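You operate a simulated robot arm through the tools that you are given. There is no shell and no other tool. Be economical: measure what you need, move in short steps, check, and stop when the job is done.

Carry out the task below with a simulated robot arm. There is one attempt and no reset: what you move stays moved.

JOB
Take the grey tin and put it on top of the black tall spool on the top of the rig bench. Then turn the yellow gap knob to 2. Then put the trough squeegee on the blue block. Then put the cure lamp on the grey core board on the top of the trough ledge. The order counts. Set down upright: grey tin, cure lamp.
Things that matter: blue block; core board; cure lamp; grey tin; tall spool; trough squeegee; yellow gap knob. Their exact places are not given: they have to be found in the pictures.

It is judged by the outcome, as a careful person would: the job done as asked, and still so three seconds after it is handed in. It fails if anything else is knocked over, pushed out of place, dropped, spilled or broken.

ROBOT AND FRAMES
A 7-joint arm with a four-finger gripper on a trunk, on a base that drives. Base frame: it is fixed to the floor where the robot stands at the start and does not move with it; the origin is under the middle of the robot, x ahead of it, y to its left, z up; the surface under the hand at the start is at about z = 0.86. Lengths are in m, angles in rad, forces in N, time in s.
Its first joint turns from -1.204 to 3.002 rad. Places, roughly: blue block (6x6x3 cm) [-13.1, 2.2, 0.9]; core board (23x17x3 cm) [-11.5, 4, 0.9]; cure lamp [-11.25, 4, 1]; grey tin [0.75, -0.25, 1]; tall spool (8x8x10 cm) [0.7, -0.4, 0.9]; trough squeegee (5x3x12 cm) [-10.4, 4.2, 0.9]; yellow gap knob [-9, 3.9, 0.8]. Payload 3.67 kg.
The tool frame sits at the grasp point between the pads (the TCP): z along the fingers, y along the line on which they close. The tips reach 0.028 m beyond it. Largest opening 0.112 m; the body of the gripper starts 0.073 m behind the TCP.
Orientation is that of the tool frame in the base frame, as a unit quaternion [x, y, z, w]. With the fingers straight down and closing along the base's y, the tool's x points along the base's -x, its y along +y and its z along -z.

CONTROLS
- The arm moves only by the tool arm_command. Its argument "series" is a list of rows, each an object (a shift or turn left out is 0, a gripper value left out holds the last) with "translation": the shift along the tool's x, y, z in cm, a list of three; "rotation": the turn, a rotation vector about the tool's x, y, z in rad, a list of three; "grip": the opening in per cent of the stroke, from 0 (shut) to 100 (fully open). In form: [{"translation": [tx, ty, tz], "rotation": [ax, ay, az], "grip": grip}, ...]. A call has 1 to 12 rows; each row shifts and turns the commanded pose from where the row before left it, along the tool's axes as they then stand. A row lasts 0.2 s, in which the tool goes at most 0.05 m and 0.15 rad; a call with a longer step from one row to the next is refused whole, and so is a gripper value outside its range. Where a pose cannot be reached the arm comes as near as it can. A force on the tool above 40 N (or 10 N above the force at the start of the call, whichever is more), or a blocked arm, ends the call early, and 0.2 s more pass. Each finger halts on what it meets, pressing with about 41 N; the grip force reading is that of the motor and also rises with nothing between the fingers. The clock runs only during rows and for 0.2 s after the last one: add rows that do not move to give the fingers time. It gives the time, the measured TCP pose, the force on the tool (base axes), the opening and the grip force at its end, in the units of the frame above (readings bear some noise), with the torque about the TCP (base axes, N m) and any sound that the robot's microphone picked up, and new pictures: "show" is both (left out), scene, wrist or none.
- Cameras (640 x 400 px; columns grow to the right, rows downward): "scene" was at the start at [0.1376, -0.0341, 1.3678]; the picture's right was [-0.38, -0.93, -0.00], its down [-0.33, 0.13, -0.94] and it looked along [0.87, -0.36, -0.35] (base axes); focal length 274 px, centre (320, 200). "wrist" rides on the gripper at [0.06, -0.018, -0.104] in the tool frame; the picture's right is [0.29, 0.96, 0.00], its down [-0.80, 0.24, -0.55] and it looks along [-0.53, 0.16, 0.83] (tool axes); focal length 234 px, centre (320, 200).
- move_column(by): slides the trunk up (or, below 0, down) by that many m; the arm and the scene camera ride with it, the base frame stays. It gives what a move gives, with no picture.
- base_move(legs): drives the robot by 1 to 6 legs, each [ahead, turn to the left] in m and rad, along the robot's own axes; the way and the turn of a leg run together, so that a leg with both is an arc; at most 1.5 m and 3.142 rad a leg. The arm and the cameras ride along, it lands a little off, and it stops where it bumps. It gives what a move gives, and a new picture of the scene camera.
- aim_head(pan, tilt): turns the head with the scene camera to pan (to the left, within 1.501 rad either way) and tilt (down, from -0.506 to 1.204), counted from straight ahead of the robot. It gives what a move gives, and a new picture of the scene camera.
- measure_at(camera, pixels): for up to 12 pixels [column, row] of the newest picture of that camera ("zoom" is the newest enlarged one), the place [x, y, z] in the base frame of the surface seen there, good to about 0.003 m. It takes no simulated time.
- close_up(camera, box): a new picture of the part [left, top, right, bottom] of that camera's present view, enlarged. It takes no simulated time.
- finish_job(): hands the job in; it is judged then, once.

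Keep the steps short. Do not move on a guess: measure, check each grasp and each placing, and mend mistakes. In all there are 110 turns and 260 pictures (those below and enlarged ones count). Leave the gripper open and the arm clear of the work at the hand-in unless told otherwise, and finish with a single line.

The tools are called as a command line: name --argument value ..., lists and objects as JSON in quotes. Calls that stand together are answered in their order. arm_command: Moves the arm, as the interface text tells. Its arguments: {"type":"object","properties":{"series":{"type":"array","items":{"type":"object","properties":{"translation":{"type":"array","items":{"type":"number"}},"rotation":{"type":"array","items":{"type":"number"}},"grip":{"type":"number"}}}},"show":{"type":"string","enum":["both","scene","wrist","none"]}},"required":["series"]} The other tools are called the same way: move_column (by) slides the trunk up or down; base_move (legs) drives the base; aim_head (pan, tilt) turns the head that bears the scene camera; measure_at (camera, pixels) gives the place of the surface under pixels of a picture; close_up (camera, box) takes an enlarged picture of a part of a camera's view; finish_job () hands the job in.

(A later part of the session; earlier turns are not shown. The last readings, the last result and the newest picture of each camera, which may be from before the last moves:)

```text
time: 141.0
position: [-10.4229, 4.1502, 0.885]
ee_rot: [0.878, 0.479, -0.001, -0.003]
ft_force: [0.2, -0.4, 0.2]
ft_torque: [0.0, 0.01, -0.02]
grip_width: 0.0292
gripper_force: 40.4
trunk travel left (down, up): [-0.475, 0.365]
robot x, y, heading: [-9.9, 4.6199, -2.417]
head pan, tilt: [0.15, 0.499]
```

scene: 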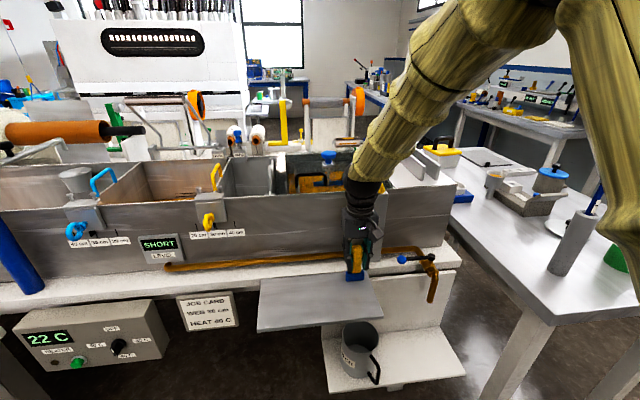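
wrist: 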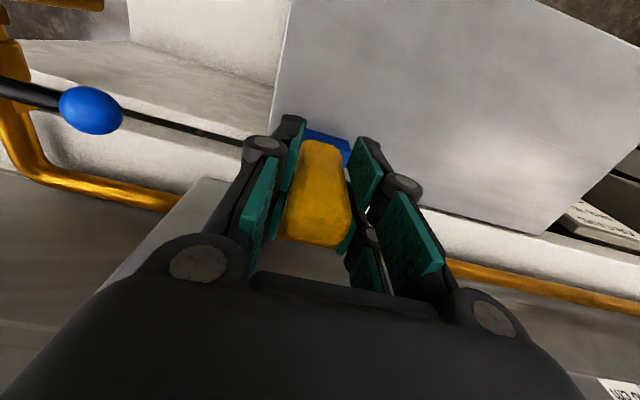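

Gripped at 0.029 m. I'll lift 30 cm.

arm_command --series '[{"translation": [0, 0, -3]}, {"translation": [0, 0, -4.5]}, {"translation": [0, 0, -4.5]}, {"translation": [0, 0, -4.5]}, {"translation": [0, 0, -4.5]}, {"translation": [0, 0, -4.5]}, {"translation": [0, 0, -4.5]}, {"translation": [3, 0, 0]}, {}]' --show "wrist"

aim_head --pan 0.0 --tilt 0.35

close_up --camera "scene" --box '[160, 40, 480, 240]'

```text
time: 143.0
position: [-10.4072, 4.1741, 1.1887]
ee_rot: [0.878, 0.479, -0.001, -0.003]
ft_force: [-0.4, -0.2, -1.1]
ft_torque: [0.0, 0.04, -0.03]
grip_width: 0.0291
gripper_force: 41.1
trunk travel left (down, up): [-0.475, 0.365]
robot x, y, heading: [-9.8962, 4.6204, -2.414]
head pan, tilt: [0.15, 0.499]
```

wrist: 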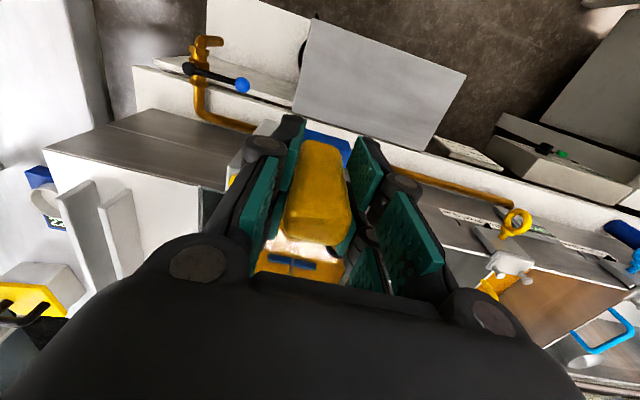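

```text
time: 143.7
position: [-10.4066, 4.1755, 1.1886]
ee_rot: [0.878, 0.479, -0.001, -0.003]
ft_force: [-0.3, -0.7, -0.5]
ft_torque: [0.01, 0.0, -0.04]
grip_width: 0.0294
gripper_force: 41.4
trunk travel left (down, up): [-0.475, 0.365]
robot x, y, heading: [-9.8998, 4.6196, -2.418]
head pan, tilt: [0.0, 0.351]
```

scene: 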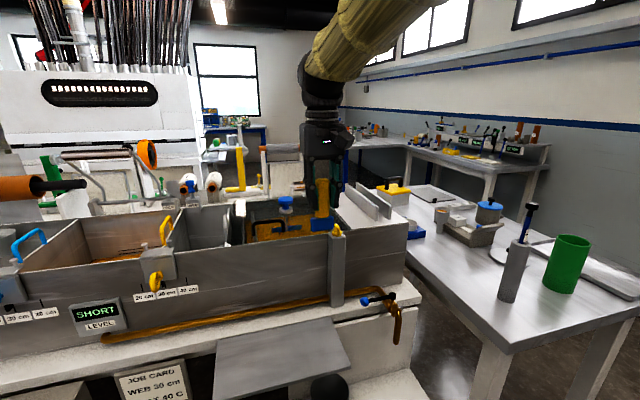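

```text
2.00 times, centred on (320, 140) of scene
```

zoom: 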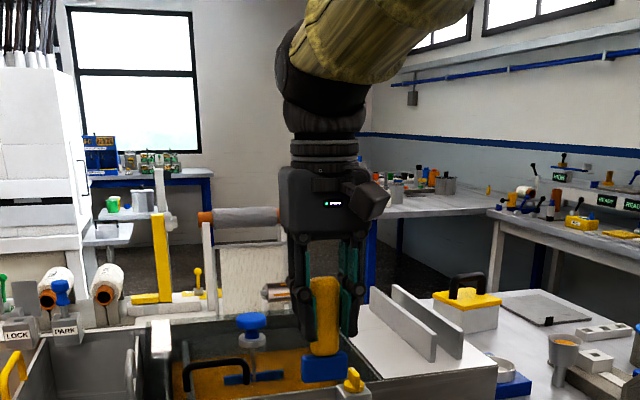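

measure_at --camera "zoom" --pixels '[[370, 290], [492, 270], [545, 275], [480, 215], [470, 205], [400, 200], [425, 215], [590, 345], [540, 320], [500, 290], [470, 320], [230, 215]]'

measure_at --camera "scene" --pixels '[[410, 330], [510, 355], [635, 305], [430, 185], [490, 200], [535, 190], [405, 190], [440, 185], [420, 240], [470, 180], [350, 175], [270, 200]]'

```text
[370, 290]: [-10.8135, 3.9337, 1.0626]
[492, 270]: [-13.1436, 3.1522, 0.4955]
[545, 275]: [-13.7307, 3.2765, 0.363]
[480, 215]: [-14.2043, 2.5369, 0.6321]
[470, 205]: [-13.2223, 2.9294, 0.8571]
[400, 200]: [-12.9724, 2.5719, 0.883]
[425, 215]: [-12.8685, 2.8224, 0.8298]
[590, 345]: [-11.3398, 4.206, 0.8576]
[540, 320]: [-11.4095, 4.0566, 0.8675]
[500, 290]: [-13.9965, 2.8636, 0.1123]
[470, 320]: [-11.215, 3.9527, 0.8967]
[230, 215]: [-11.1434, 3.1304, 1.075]
```

```text
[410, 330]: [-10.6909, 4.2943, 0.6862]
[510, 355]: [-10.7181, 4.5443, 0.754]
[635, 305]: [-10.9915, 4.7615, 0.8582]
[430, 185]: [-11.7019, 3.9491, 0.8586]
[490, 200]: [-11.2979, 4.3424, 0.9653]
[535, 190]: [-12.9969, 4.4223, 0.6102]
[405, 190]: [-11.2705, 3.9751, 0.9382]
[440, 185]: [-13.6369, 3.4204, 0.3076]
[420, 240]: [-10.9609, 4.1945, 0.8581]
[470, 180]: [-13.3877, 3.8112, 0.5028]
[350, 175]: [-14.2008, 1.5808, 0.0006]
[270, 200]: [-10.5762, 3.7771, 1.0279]
```

The yellow-topped cure lamp is at about (-11.25, 3.96), and the grey board is at (-11.4, 4.05) on the table to the right. The block is on a corner table beyond. I'll raise the trunk 0.2 m so the carried squeegee clears everything, then drive around the right of that table.

move_column --by 0.2

base_move --legs '[[0, -1.3], [0.5, 0]]'

aim_head --pan 0.3 --tilt 0.5

```text
time: 145.8
position: [-10.4081, 4.1749, 1.3885]
ee_rot: [0.878, 0.48, -0.002, -0.002]
ft_force: [-0.5, -0.4, -0.4]
ft_torque: [-0.02, 0.01, 0.02]
grip_width: 0.0295
gripper_force: 41.1
trunk travel left (down, up): [-0.675, 0.165]
robot x, y, heading: [-9.8973, 4.6175, -2.412]
head pan, tilt: [0.0, 0.351]
```

```text
time: 152.1
position: [-10.8832, 5.2729, 1.3885]
ee_rot: [0.988, -0.152, 0.0, -0.004]
ft_force: [-1.1, -0.2, -1.0]
ft_torque: [-0.01, -0.05, -0.01]
grip_width: 0.0291
gripper_force: 40.9
trunk travel left (down, up): [-0.675, 0.165]
robot x, y, heading: [-10.3194, 4.9015, 2.565]
head pan, tilt: [0.0, 0.351]
```

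scene: 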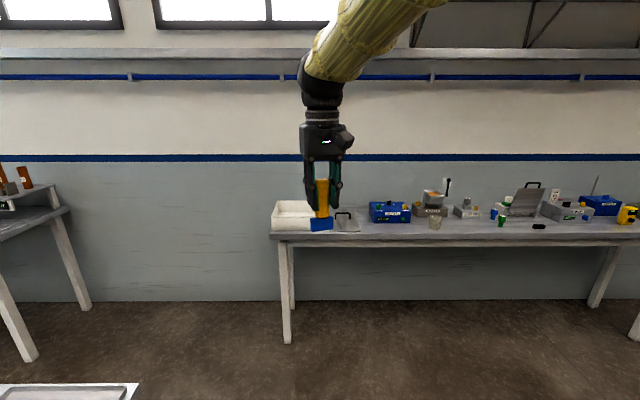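

```text
time: 152.9
position: [-10.883, 5.2712, 1.3891]
ee_rot: [0.989, -0.151, 0.0, -0.003]
ft_force: [0.2, -0.2, -0.8]
ft_torque: [0.0, 0.0, -0.03]
grip_width: 0.0293
gripper_force: 41.1
trunk travel left (down, up): [-0.675, 0.165]
robot x, y, heading: [-10.3177, 4.8963, 2.56]
head pan, tilt: [0.3, 0.499]
```

scene: 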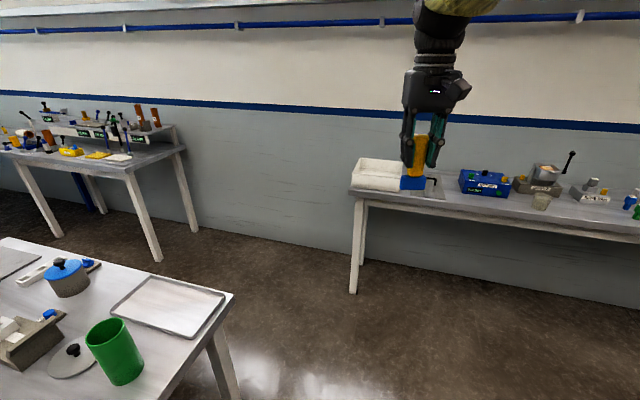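

measure_at --camera "scene" --pixels '[[353, 290], [157, 258], [62, 235], [232, 295], [235, 390], [350, 195], [180, 150], [210, 235], [20, 237], [100, 210], [270, 300]]'

```text
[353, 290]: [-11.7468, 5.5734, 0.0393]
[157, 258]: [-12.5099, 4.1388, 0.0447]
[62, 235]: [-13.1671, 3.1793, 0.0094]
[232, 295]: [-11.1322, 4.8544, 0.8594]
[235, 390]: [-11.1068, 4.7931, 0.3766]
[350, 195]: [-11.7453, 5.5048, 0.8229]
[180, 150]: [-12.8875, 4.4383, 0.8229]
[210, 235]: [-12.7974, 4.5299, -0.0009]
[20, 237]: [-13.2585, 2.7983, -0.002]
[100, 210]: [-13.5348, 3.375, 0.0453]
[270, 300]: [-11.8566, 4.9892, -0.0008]
```

The passage between this table and the back-left table is about 0.7 m wide. I'll measure its edges precisely.

close_up --camera "scene" --box '[0, 120, 320, 320]'

measure_at --camera "scene" --pixels '[[125, 172], [60, 160], [20, 158], [183, 149], [230, 295], [150, 268], [100, 255], [60, 245], [20, 239], [5, 237], [75, 190]]'

```text
2.00 times, centred on (160, 220) of scene
```

zoom: 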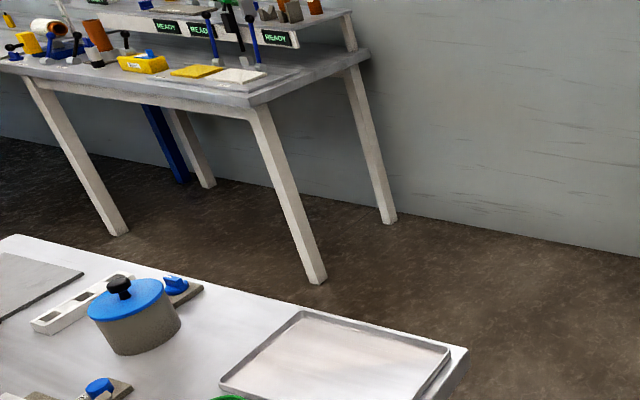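

```text
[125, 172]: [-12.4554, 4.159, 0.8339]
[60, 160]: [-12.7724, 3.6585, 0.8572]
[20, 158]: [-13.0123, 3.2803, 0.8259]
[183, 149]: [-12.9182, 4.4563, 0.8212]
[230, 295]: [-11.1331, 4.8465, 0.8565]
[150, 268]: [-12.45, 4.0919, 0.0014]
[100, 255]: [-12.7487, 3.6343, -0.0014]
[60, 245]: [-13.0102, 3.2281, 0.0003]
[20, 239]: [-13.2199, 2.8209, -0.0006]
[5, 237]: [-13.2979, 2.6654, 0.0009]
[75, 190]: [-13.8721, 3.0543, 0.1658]
```

The two tables barely overlap, so there's room. I'll drive past the table corner, turn left, and look down the passage.

base_move --legs '[[0.88, 0.01], [0, 0.8], [0.4, 0], [0, 0.77]]'

aim_head --pan 0.1 --tilt 0.5

```text
time: 163.7
position: [-11.8381, 4.7263, 1.389]
ee_rot: [0.81, 0.586, -0.003, -0.003]
ft_force: [-0.2, -0.1, -0.8]
ft_torque: [0.02, 0.04, -0.01]
grip_width: 0.0295
gripper_force: 41.1
trunk travel left (down, up): [-0.675, 0.165]
robot x, y, heading: [-11.4626, 5.2885, -2.161]
head pan, tilt: [0.3, 0.499]
```

scene: 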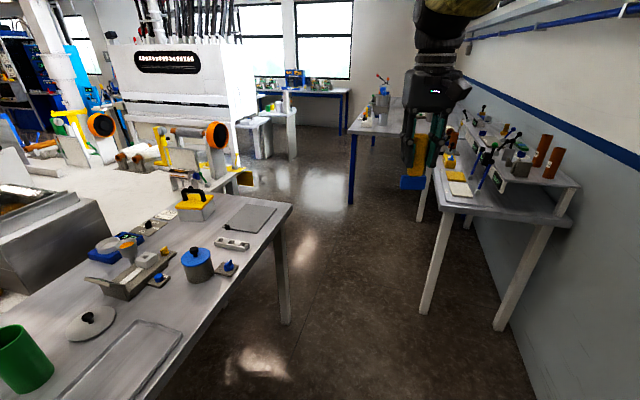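

```text
time: 164.4
position: [-11.8375, 4.7266, 1.3878]
ee_rot: [0.81, 0.587, -0.002, -0.003]
ft_force: [-0.9, 0.6, -1.3]
ft_torque: [0.01, -0.01, -0.02]
grip_width: 0.0294
gripper_force: 40.7
trunk travel left (down, up): [-0.675, 0.165]
robot x, y, heading: [-11.4572, 5.2895, -2.156]
head pan, tilt: [0.099, 0.499]
```

scene: 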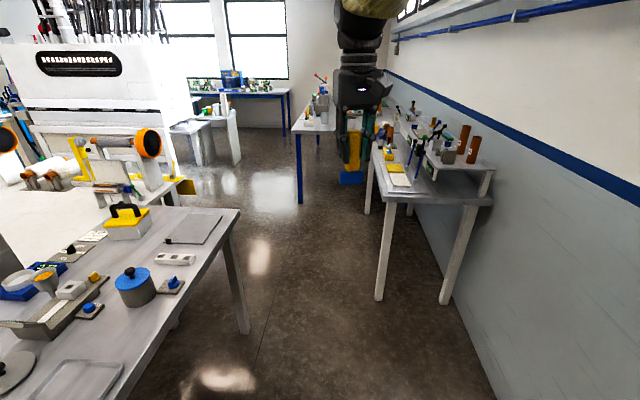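

measure_at --camera "scene" --pixels '[[300, 202], [292, 132], [306, 105], [318, 120], [375, 210], [380, 298], [385, 200], [242, 332], [238, 208], [245, 160], [320, 140], [335, 130]]'

close_up --camera "scene" --box '[270, 60, 430, 160]'

```text
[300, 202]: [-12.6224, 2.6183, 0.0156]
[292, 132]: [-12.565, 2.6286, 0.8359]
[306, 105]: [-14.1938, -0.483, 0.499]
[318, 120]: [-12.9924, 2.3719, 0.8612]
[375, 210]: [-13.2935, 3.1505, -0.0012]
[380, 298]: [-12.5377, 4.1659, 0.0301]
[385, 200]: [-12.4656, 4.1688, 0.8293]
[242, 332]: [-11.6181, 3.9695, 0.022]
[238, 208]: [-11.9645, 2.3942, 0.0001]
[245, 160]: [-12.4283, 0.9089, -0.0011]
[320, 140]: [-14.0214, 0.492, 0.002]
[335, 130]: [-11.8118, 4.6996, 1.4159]
```

```text
4.00 times, centred on (350, 110) of scene
```

zoom: 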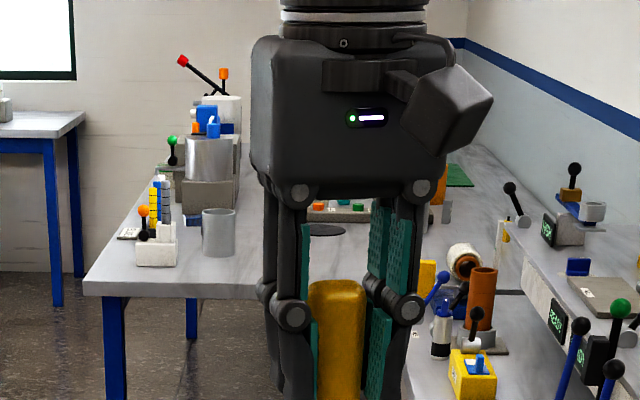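

The blue-legged table with the block is straight down the passage. I'll drive through the middle of the gap between the table corners.

base_move --legs '[[0, 0.114], [1.36, 0], [0, 0.41]]'

aim_head --pan -0.1 --tilt 0.5

```text
time: 172.8
position: [-12.1034, 3.4352, 1.3882]
ee_rot: [0.629, 0.777, -0.003, -0.002]
ft_force: [0.4, -0.2, -0.2]
ft_torque: [-0.03, 0.03, 0.01]
grip_width: 0.0293
gripper_force: 40.6
trunk travel left (down, up): [-0.675, 0.165]
robot x, y, heading: [-12.0518, 4.1128, -1.637]
head pan, tilt: [0.099, 0.499]
```

scene: 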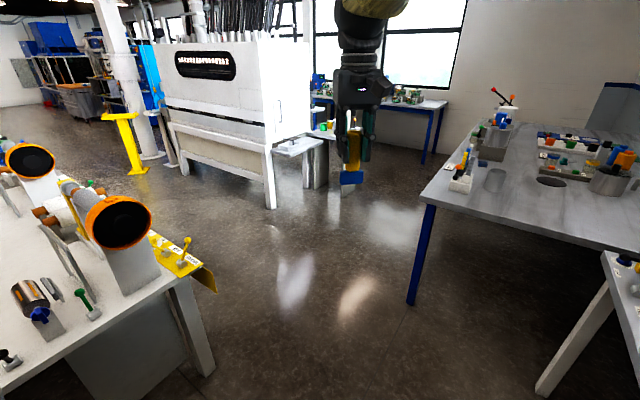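

```text
time: 173.6
position: [-12.1032, 3.4351, 1.3881]
ee_rot: [0.629, 0.778, -0.002, -0.003]
ft_force: [-0.9, -0.1, -0.8]
ft_torque: [0.02, -0.02, 0.0]
grip_width: 0.029
gripper_force: 40.6
trunk travel left (down, up): [-0.675, 0.165]
robot x, y, heading: [-12.0559, 4.111, -1.635]
head pan, tilt: [-0.099, 0.499]
```

scene: 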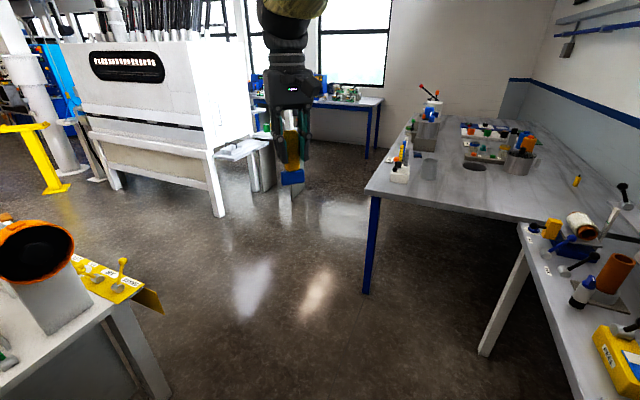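

close_up --camera "scene" --box '[360, 80, 560, 205]'

measure_at --camera "scene" --pixels '[[365, 188], [365, 292], [410, 122], [390, 180], [398, 175], [215, 215], [165, 395], [400, 155], [375, 157], [640, 240]]'

```text
3.20 times, centred on (460, 142) of scene
```

zoom: 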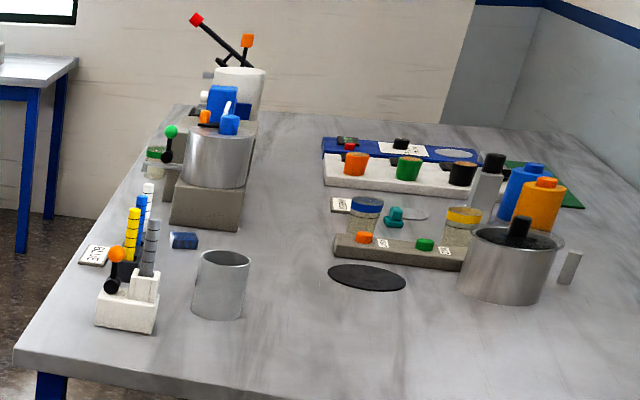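

```text
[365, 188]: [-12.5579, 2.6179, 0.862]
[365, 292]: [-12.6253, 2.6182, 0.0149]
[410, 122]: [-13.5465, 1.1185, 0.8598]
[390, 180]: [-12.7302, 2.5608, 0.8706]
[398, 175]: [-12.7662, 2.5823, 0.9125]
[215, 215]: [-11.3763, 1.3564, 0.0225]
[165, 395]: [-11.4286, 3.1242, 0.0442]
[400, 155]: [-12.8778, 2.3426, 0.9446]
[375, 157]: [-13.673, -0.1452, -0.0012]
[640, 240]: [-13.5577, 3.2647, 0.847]
```

measure_at --camera "zoom" --pixels '[[185, 236], [173, 234], [197, 235], [185, 245], [172, 242], [197, 247], [95, 255], [150, 230], [130, 320], [220, 300], [110, 260], [200, 225]]'

```text
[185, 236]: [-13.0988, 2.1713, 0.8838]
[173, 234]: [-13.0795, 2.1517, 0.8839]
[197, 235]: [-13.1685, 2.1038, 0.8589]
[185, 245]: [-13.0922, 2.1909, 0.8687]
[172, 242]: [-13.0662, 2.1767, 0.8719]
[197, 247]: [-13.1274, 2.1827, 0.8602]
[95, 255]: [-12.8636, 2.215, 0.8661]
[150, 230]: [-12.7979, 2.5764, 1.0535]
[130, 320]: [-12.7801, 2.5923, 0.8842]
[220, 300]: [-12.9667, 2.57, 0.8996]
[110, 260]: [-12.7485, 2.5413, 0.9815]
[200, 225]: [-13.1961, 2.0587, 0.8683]
```

measure_at --camera "scene" --pixels '[[162, 312], [142, 288], [118, 300], [135, 292], [82, 258], [110, 320]]'

```text
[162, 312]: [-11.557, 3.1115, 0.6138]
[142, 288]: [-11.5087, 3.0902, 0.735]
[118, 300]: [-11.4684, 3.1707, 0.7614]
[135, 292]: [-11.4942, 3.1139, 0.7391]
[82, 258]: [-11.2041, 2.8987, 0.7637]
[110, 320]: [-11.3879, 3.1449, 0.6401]
```

I'll follow waypoints through the gaps (each ≥0.4 m clear) to the left side of the blue-legged table, then face the block.

base_move --legs '[[0, -0.361], [0.344, 0], [0, 0.605], [1.026, 0], [0, -0.542]]'

```text
time: 184.9
position: [-12.312, 2.1769, 1.3888]
ee_rot: [0.749, 0.662, -0.003, -0.003]
ft_force: [0.0, 0.9, -1.6]
ft_torque: [-0.02, -0.04, 0.0]
grip_width: 0.0292
gripper_force: 40.9
trunk travel left (down, up): [-0.675, 0.165]
robot x, y, heading: [-12.0471, 2.796, -1.97]
head pan, tilt: [-0.099, 0.499]
```

scene: 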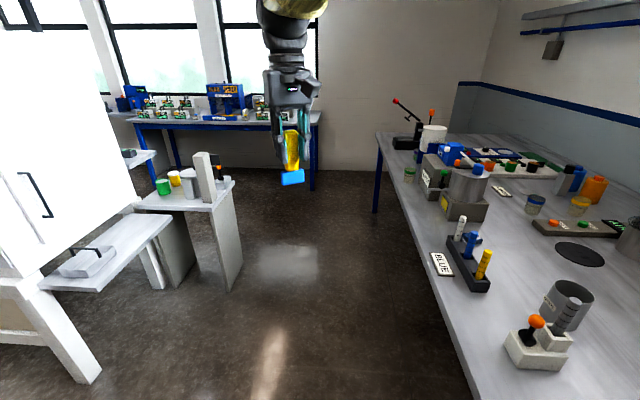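

close_up --camera "scene" --box '[380, 120, 600, 300]'

measure_at --camera "scene" --pixels '[[235, 285], [235, 185], [100, 375], [440, 262], [470, 290], [446, 240], [375, 210], [172, 225]]'

```text
2.22 times, centred on (490, 210) of scene
```

zoom: 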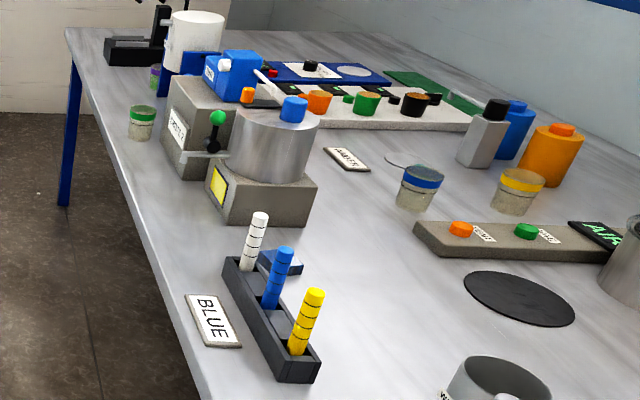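

```text
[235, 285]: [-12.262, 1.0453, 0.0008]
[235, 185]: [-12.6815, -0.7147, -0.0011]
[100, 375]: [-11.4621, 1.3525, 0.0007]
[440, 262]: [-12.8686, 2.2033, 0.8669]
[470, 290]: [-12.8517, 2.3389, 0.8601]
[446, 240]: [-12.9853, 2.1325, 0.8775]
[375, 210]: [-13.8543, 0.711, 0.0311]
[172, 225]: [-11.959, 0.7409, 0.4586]
```

The block sits just behind the pen rack. I'll continue to the standing spot and turn to face it.

base_move --legs '[[0, 0.073], [0.87, 0], [0, -1.45]]'

aim_head --pan 0.0 --tilt 0.75

```text
time: 193.6
position: [-12.9845, 2.1602, 1.3884]
ee_rot: [1.0, 0.002, 0.0, -0.004]
ft_force: [0.1, 0.5, -1.0]
ft_torque: [-0.01, -0.01, 0.03]
grip_width: 0.0291
gripper_force: 41.2
trunk travel left (down, up): [-0.675, 0.165]
robot x, y, heading: [-12.3332, 1.9747, 2.873]
head pan, tilt: [-0.099, 0.499]
```

scene: 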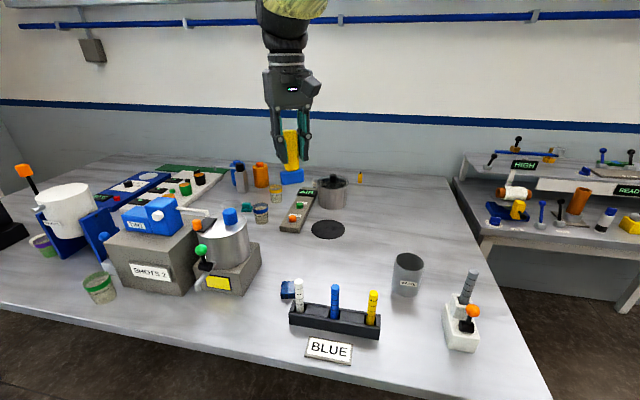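

```text
time: 194.4
position: [-12.9839, 2.1604, 1.3888]
ee_rot: [1.0, 0.002, 0.0, -0.004]
ft_force: [0.1, -0.4, -1.6]
ft_torque: [0.02, 0.0, -0.02]
grip_width: 0.0292
gripper_force: 41.4
trunk travel left (down, up): [-0.675, 0.165]
robot x, y, heading: [-12.3343, 1.973, 2.873]
head pan, tilt: [0.0, 0.75]
```

scene: 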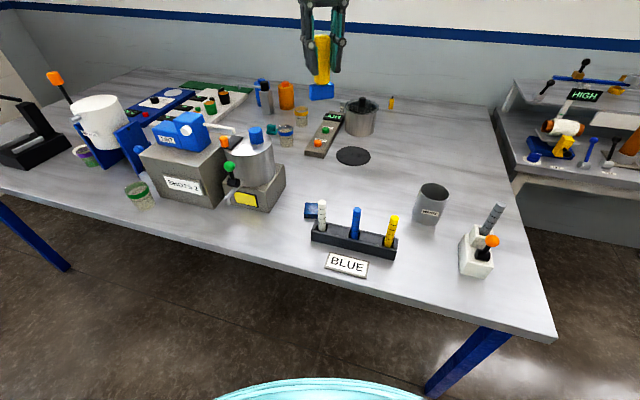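

close_up --camera "scene" --box '[270, 180, 410, 270]'

measure_at --camera "zoom" --pixels '[[195, 118], [165, 110], [215, 118], [160, 170], [195, 175], [190, 140], [240, 95], [240, 200], [195, 200], [400, 130], [290, 130], [160, 120]]'

close_up --camera "wrist" --box '[160, 0, 480, 200]'

```text
4.44 times, centred on (340, 225) of scene
```

zoom: 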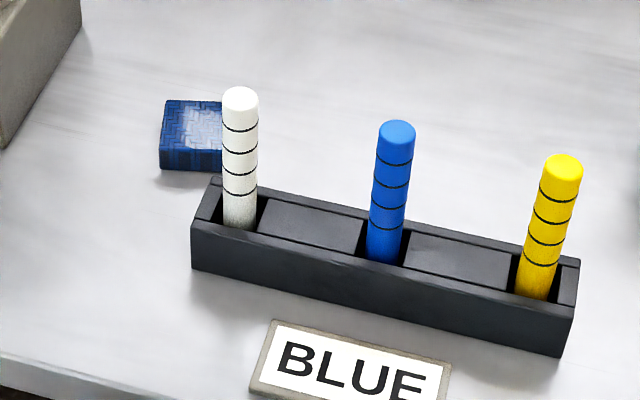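

```text
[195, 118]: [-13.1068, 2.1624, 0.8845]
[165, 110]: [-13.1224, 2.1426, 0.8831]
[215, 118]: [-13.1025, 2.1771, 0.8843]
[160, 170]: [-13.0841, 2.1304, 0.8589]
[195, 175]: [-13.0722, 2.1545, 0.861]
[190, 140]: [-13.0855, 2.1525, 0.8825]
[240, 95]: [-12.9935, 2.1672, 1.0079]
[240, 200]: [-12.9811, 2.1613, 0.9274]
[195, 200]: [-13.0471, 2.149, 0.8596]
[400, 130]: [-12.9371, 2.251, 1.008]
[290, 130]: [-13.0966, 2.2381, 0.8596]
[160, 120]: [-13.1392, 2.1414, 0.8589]
```

```text
2.00 times, centred on (320, 100) of wrist
```

zoom: 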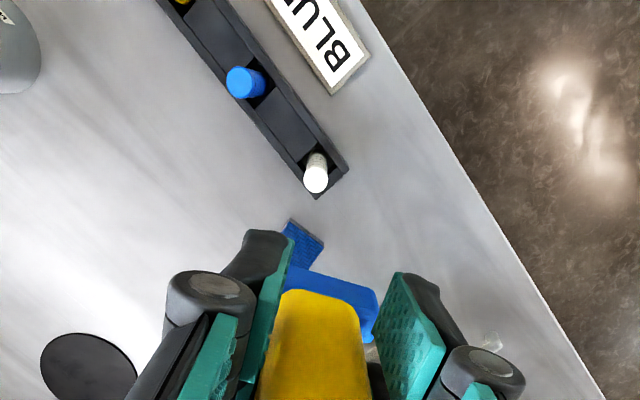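

measure_at --camera "zoom" --pixels '[[291, 222], [322, 242], [308, 266], [300, 245], [316, 260], [285, 235]]'

measure_at --camera "scene" --pixels '[[306, 204], [318, 204], [305, 213], [317, 214], [312, 209]]'

```text
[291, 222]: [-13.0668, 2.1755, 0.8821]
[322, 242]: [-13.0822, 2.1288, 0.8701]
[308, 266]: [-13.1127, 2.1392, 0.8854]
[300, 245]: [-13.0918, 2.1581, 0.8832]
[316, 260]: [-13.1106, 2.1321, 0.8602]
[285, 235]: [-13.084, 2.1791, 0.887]
```

```text
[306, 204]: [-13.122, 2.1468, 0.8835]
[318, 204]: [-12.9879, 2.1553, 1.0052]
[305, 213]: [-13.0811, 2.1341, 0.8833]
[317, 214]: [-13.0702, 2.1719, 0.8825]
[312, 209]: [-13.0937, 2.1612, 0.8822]
```

The block is a ~4.5 cm square, centre (-13.0945, 2.160), rotated about 18°, top at 0.884. I'll move above it and align the squeegee base with its sides.

arm_command --series '[{"translation": [-4, 0, 0]}, {"translation": [-4, 0, 0]}, {"translation": [-3.05, 0, 0]}, {"rotation": [0, 0, 0.105]}, {"rotation": [0, 0, 0.105]}, {"rotation": [0, 0, 0.1]}, {}, {}]' --show "none"

move_column --by -0.2

aim_head --pan 0.0 --tilt 0.6

```text
time: 196.2
position: [-13.0941, 2.1606, 1.3881]
ee_rot: [0.988, -0.153, 0.0, -0.004]
ft_force: [0.3, -0.6, -0.5]
ft_torque: [0.03, -0.01, 0.0]
grip_width: 0.029
gripper_force: 41.1
trunk travel left (down, up): [-0.675, 0.165]
robot x, y, heading: [-12.3303, 1.9699, 2.872]
head pan, tilt: [0.0, 0.75]
```

```text
time: 198.3
position: [-13.0927, 2.1609, 1.189]
ee_rot: [0.988, -0.153, 0.0, -0.004]
ft_force: [1.1, -0.2, 0.3]
ft_torque: [-0.01, 0.02, 0.01]
grip_width: 0.0289
gripper_force: 41.3
trunk travel left (down, up): [-0.475, 0.365]
robot x, y, heading: [-12.3357, 1.972, 2.874]
head pan, tilt: [0.0, 0.75]
```

```text
time: 199.0
position: [-13.0938, 2.1598, 1.188]
ee_rot: [0.988, -0.153, 0.0, -0.003]
ft_force: [0.6, -0.2, -0.2]
ft_torque: [0.01, -0.02, 0.02]
grip_width: 0.0288
gripper_force: 41.5
trunk travel left (down, up): [-0.475, 0.365]
robot x, y, heading: [-12.332, 1.9701, 2.874]
head pan, tilt: [0.0, 0.6]
```

scene: 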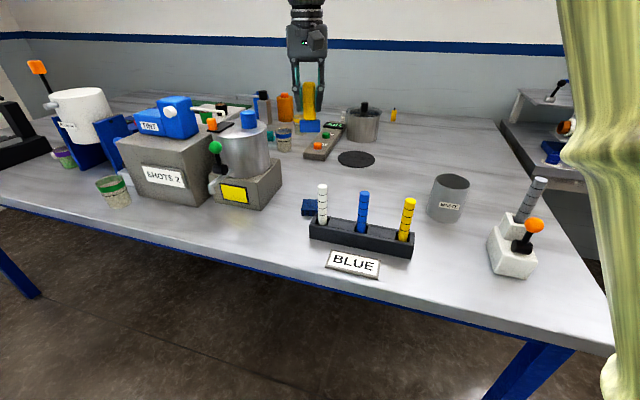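

measure_at --camera "scene" --pixels '[[268, 140], [248, 115], [280, 175], [282, 190], [250, 205], [323, 187], [310, 126], [303, 205], [314, 200], [316, 206]]'

close_up --camera "scene" --box '[250, 70, 370, 250]'

```text
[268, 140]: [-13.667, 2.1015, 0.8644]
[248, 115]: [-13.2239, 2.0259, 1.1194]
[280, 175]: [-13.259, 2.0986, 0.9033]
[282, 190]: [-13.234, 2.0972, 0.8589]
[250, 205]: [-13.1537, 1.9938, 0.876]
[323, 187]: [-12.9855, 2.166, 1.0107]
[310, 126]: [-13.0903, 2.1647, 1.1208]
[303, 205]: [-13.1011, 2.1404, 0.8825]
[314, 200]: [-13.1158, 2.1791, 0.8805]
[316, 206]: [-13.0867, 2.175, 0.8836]
```

```text
2.22 times, centred on (310, 160) of scene
```

zoom: 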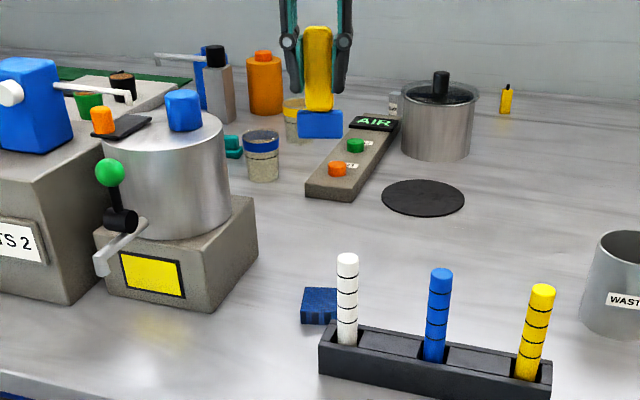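

Clearances to the pot (~0.14 m) and white pen (~0.10 m) are fine. I'll lower to about 1.02 and check alignment.

arm_command --series '[{"translation": [0, 0, 4.5]}, {"translation": [0, 0, 4.5]}, {"translation": [0, 0, 4.5]}, {"translation": [0, 0, 3]}, {}]'

close_up --camera "scene" --box '[270, 130, 370, 230]'

close_up --camera "wrist" --box '[240, 80, 400, 240]'

```text
time: 200.2
position: [-13.0953, 2.16, 1.0219]
ee_rot: [0.988, -0.153, 0.0, -0.003]
ft_force: [0.0, 0.3, 0.0]
ft_torque: [-0.03, 0.01, 0.0]
grip_width: 0.0291
gripper_force: 40.6
trunk travel left (down, up): [-0.475, 0.365]
robot x, y, heading: [-12.3301, 1.9723, 2.877]
head pan, tilt: [0.0, 0.6]
```

scene: 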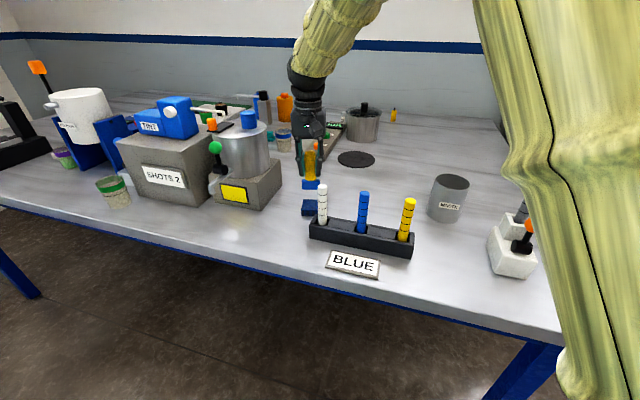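
wrist: 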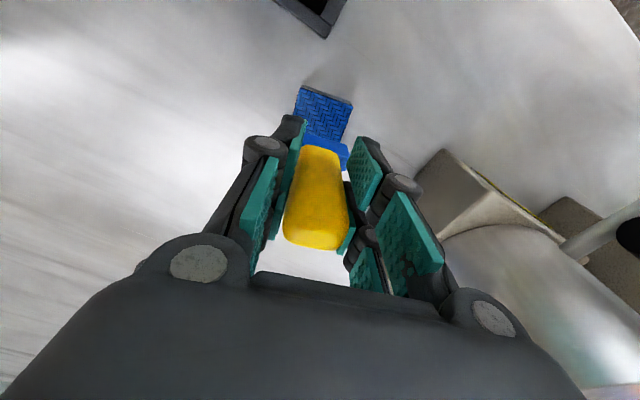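

```text
4.00 times, centred on (320, 180) of scene
```

zoom: 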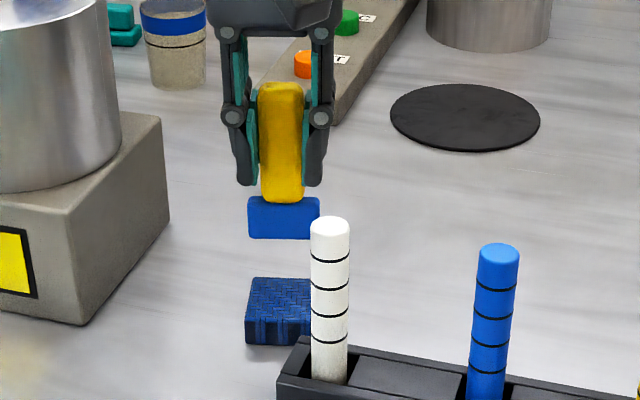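

```text
2.50 times, centred on (320, 160) of wrist
```

zoom: 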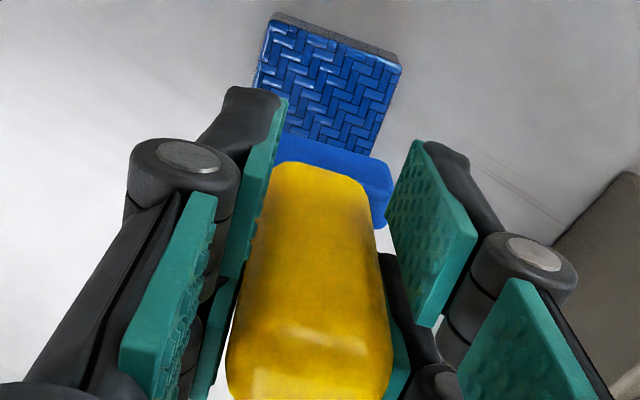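

Alignment looks good; I'll shift 2.5 mm away from me and lower gently.

arm_command --series '[{"translation": [-0.25, 0, 2]}, {"translation": [0, 0, 2]}, {"translation": [0, 0, 0.7]}, {}, {}]' --show "none"

close_up --camera "scene" --box '[270, 150, 370, 230]'

```text
time: 201.4
position: [-13.0976, 2.1615, 0.9746]
ee_rot: [0.988, -0.154, 0.0, -0.003]
ft_force: [0.5, 0.3, -0.2]
ft_torque: [0.0, -0.06, -0.02]
grip_width: 0.0292
gripper_force: 41.4
trunk travel left (down, up): [-0.475, 0.365]
robot x, y, heading: [-12.3324, 1.9735, 2.874]
head pan, tilt: [0.0, 0.6]
```

```text
5.00 times, centred on (320, 190) of scene
```

zoom: 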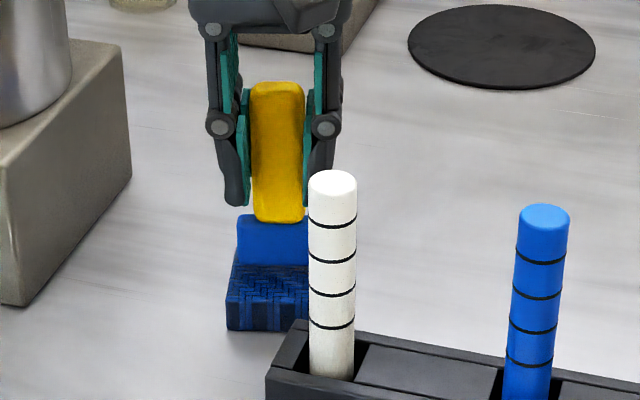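

The base sits a bit toward the back of the block. I'll shift 5 mm toward me, then lower in small steps to contact.

arm_command --series '[{"translation": [0.5, 0, 0]}, {"translation": [0, 0, 0.3]}, {"translation": [0, 0, 0.15]}, {}, {}]' --show "none"

close_up --camera "scene" --box '[270, 150, 370, 230]'

```text
time: 202.6
position: [-13.0928, 2.1606, 0.9704]
ee_rot: [0.988, -0.153, 0.0, -0.004]
ft_force: [-0.1, -0.3, -0.8]
ft_torque: [0.01, -0.01, -0.01]
grip_width: 0.029
gripper_force: 40.9
trunk travel left (down, up): [-0.475, 0.365]
robot x, y, heading: [-12.3311, 1.9771, 2.875]
head pan, tilt: [0.0, 0.6]
```

```text
5.00 times, centred on (320, 190) of scene
```

zoom: 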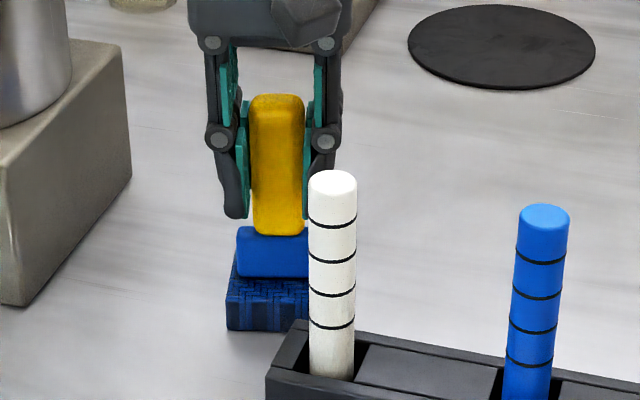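

arm_command --series '[{"translation": [0.1, 0, 0.15]}, {"translation": [0, 0, 0.1]}, {}, {}]' --show "none"

```text
time: 203.6
position: [-13.0912, 2.1609, 0.969]
ee_rot: [0.988, -0.153, -0.001, -0.003]
ft_force: [-0.3, -0.2, 1.5]
ft_torque: [-0.09, 0.02, -0.01]
grip_width: 0.0288
gripper_force: 41.2
trunk travel left (down, up): [-0.475, 0.365]
robot x, y, heading: [-12.3351, 1.9758, 2.87]
head pan, tilt: [0.0, 0.6]
```

arm_command --series '[{"translation": [0, 0, 0.1]}, {"translation": [0, 0, 0.05]}, {}]' --show "none"

```text
time: 204.4
position: [-13.0911, 2.1602, 0.9688]
ee_rot: [0.988, -0.153, -0.001, -0.002]
ft_force: [-2.6, 3.1, 10.5]
ft_torque: [0.15, 0.27, -0.06]
grip_width: 0.0289
gripper_force: 40.7
trunk travel left (down, up): [-0.475, 0.365]
robot x, y, heading: [-12.3339, 1.9738, 2.874]
head pan, tilt: [0.0, 0.6]
```

It's in contact at 10 N. I'll ease off 1 mm, open part-way, and check that it stands.

arm_command --series '[{"translation": [0, 0, -0.1]}, {"grip": 40}, {"grip": 50}, {}]' --show "none"

close_up --camera "scene" --box '[270, 150, 370, 230]'

```text
time: 205.4
position: [-13.0903, 2.161, 0.9694]
ee_rot: [0.988, -0.153, 0.0, -0.003]
ft_force: [-0.8, 0.2, 0.4]
ft_torque: [-0.01, 0.02, -0.01]
grip_width: 0.0559
gripper_force: 0.0
trunk travel left (down, up): [-0.475, 0.365]
robot x, y, heading: [-12.3306, 1.9778, 2.874]
head pan, tilt: [0.0, 0.6]
```

```text
5.00 times, centred on (320, 190) of scene
```

zoom: 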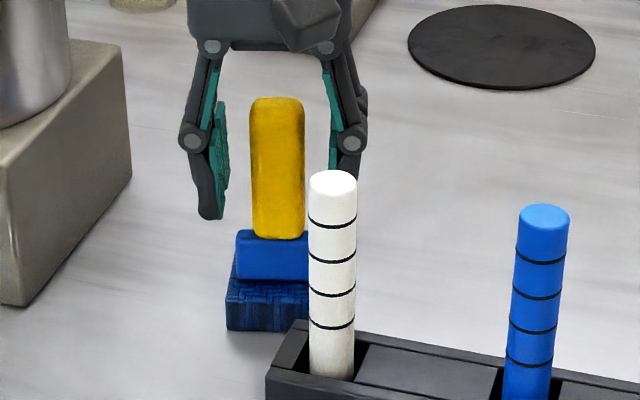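

It stands steadily on the block. I'll raise the hand straight up.

arm_command --series '[{"translation": [0, 0, -3]}, {"translation": [0, 0, -4.5]}, {"translation": [0, 0, -4.5]}, {"translation": [0, 0, -4.5]}, {"translation": [0, 0, -4.5]}, {"translation": [0, 0, -4.5]}, {}]'

close_up --camera "scene" --box '[250, 130, 390, 240]'

```text
time: 207.0
position: [-13.0918, 2.1578, 1.2226]
ee_rot: [0.988, -0.153, 0.0, -0.004]
ft_force: [-0.4, 0.1, 0.6]
ft_torque: [0.02, 0.04, -0.01]
grip_width: 0.0559
gripper_force: 0.1
trunk travel left (down, up): [-0.475, 0.365]
robot x, y, heading: [-12.3336, 1.9737, 2.871]
head pan, tilt: [0.0, 0.6]
```

scene: 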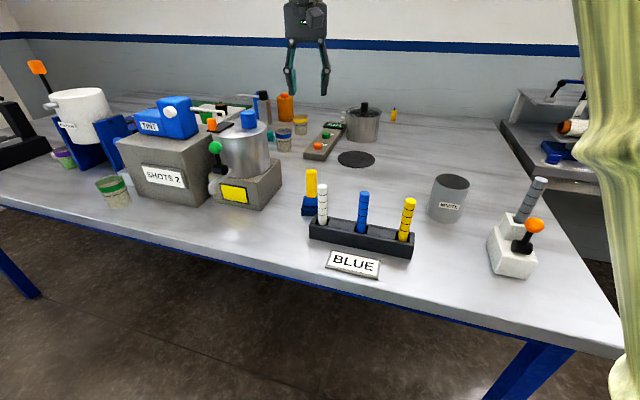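
wrist: 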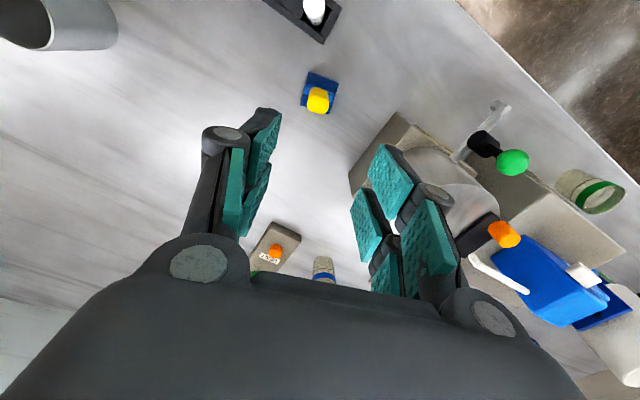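

```text
3.64 times, centred on (320, 185) of scene
```

zoom: 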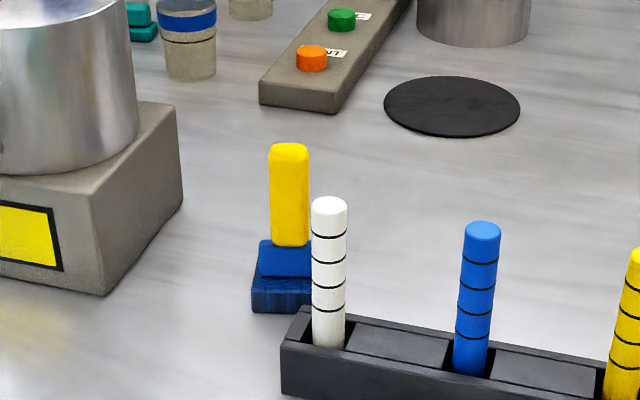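

The squeegee is on the block. Next is the cure lamp. I'll turn and drive back to a spot behind the lamp's table, stopping a bit short to look.

base_move --legs '[[0, -1.608], [1.25, 0]]'

aim_head --pan 0.0 --tilt 0.55

```text
time: 217.3
position: [-11.731, 3.9173, 1.222]
ee_rot: [-0.575, 0.818, -0.002, 0.003]
ft_force: [0.0, 0.4, -0.1]
ft_torque: [-0.02, -0.02, 0.0]
grip_width: 0.056
gripper_force: 0.1
trunk travel left (down, up): [-0.475, 0.365]
robot x, y, heading: [-11.9417, 3.1698, 1.26]
head pan, tilt: [0.0, 0.6]
```

scene: 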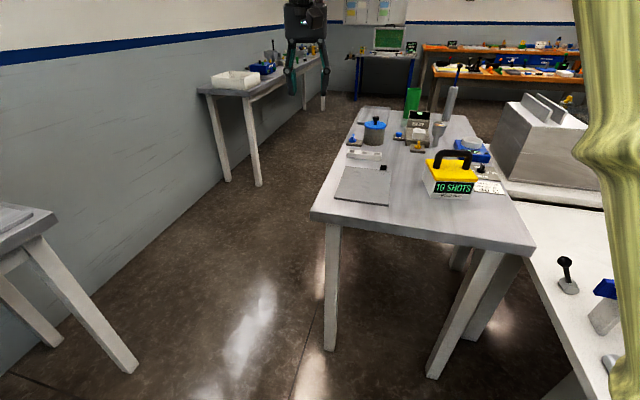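

```text
time: 217.9
position: [-11.7302, 3.917, 1.2225]
ee_rot: [-0.575, 0.818, -0.002, 0.004]
ft_force: [0.0, 0.6, -0.2]
ft_torque: [0.0, 0.02, 0.01]
grip_width: 0.0561
gripper_force: 0.2
trunk travel left (down, up): [-0.475, 0.365]
robot x, y, heading: [-11.9471, 3.1691, 1.259]
head pan, tilt: [0.0, 0.55]
```

scene: 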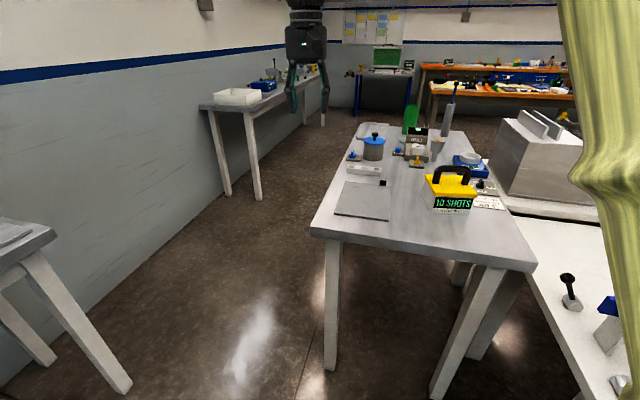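

close_up --camera "scene" --box '[320, 120, 520, 245]'

measure_at --camera "zoom" --pixels '[[50, 295], [215, 318], [100, 195], [225, 210], [130, 260], [203, 205], [345, 250], [480, 250], [420, 245], [420, 290], [370, 310], [490, 310]]'

```text
3.20 times, centred on (420, 182) of scene
```

zoom: 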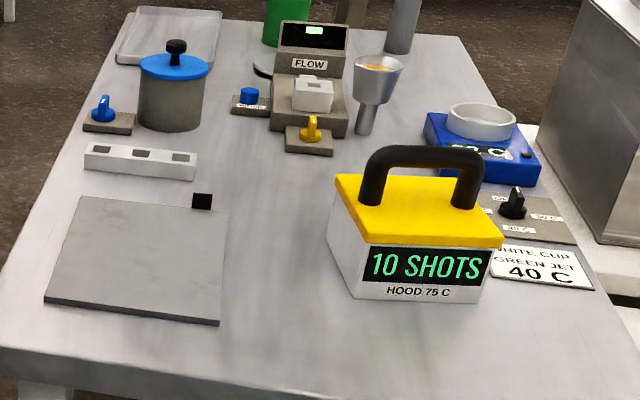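

```text
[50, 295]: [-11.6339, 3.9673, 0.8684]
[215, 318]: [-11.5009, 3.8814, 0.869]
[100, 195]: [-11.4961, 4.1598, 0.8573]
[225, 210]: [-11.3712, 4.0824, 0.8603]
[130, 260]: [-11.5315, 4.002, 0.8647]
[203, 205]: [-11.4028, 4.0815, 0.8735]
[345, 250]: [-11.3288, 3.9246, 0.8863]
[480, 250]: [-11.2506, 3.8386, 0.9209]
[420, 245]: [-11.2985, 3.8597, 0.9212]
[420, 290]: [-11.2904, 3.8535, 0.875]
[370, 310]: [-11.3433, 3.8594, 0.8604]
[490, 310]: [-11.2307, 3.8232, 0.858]
```

close_up --camera "scene" --box '[415, 155, 485, 220]'

measure_at --camera "zoom" --pixels '[[215, 125], [300, 105], [380, 110], [300, 130], [190, 200], [470, 215], [450, 110], [300, 165], [120, 120], [170, 200], [300, 200], [300, 270]]'

```text
6.15 times, centred on (450, 188) of scene
```

zoom: 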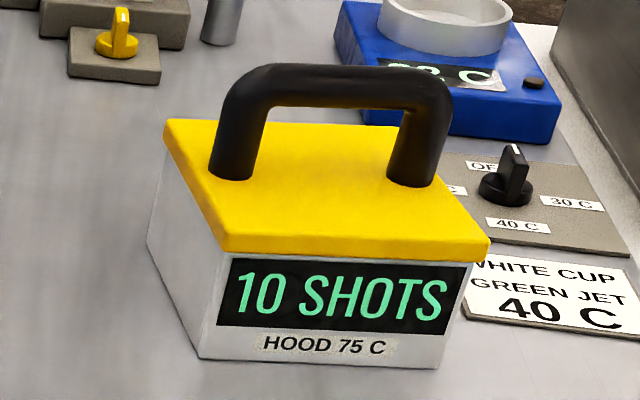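

```text
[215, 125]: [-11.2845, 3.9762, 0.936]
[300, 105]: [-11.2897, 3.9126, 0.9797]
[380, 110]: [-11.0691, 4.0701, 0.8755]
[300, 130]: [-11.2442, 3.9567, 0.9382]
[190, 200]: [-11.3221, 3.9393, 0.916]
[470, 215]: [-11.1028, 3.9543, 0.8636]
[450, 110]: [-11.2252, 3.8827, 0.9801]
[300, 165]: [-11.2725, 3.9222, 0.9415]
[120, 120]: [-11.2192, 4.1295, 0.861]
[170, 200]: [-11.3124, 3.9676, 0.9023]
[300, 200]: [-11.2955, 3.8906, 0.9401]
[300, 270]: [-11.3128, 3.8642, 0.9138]
```

I'll move 0.3 m closer to reach both lamp and board.

base_move --legs '[[0.3, 0]]'

aim_head --pan -0.3 --tilt 0.7

```text
time: 220.0
position: [-11.6366, 4.2075, 1.2218]
ee_rot: [-0.575, 0.818, -0.003, 0.002]
ft_force: [0.2, 0.9, -0.4]
ft_torque: [-0.02, -0.02, -0.03]
grip_width: 0.056
gripper_force: 0.1
trunk travel left (down, up): [-0.475, 0.365]
robot x, y, heading: [-11.8498, 3.4567, 1.26]
head pan, tilt: [0.0, 0.55]
```

scene: 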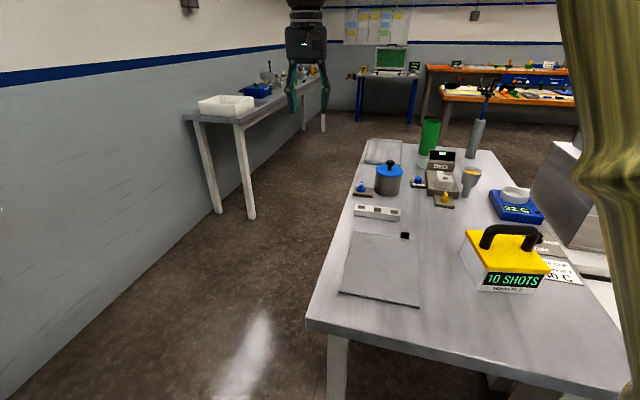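

```text
time: 220.8
position: [-11.636, 4.2059, 1.2224]
ee_rot: [-0.575, 0.818, -0.003, 0.003]
ft_force: [0.5, 0.1, 0.7]
ft_torque: [0.0, 0.03, 0.04]
grip_width: 0.0561
gripper_force: 0.1
trunk travel left (down, up): [-0.475, 0.365]
robot x, y, heading: [-11.8474, 3.4546, 1.259]
head pan, tilt: [-0.3, 0.7]
```

scene: 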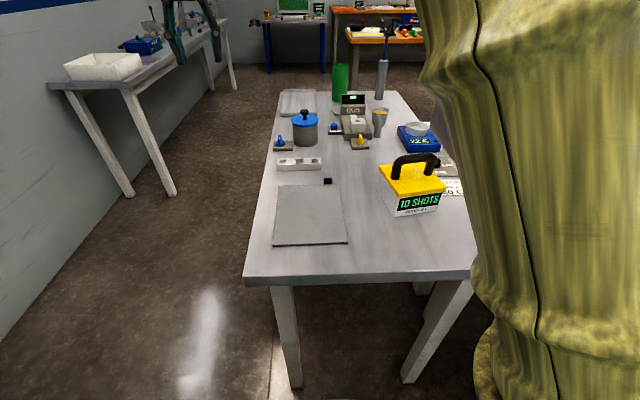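

close_up --camera "scene" --box '[260, 140, 460, 265]'

measure_at --camera "zoom" --pixels '[[42, 335], [270, 328], [50, 155], [235, 155], [218, 132], [385, 90], [560, 75], [420, 75], [520, 60], [435, 195], [590, 158], [500, 110]]'

```text
3.20 times, centred on (360, 202) of scene
```

zoom: 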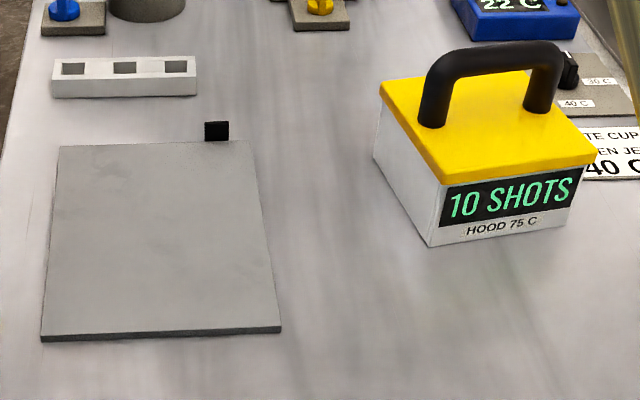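

```text
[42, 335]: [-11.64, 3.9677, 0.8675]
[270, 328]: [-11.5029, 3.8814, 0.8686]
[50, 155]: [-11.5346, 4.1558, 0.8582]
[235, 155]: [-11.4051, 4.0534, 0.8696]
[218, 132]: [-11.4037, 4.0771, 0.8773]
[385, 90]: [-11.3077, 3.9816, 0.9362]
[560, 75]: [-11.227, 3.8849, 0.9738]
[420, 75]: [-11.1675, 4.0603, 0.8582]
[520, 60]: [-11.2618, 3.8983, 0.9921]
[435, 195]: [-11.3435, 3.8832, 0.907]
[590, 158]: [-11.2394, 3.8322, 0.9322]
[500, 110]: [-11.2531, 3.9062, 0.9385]
```

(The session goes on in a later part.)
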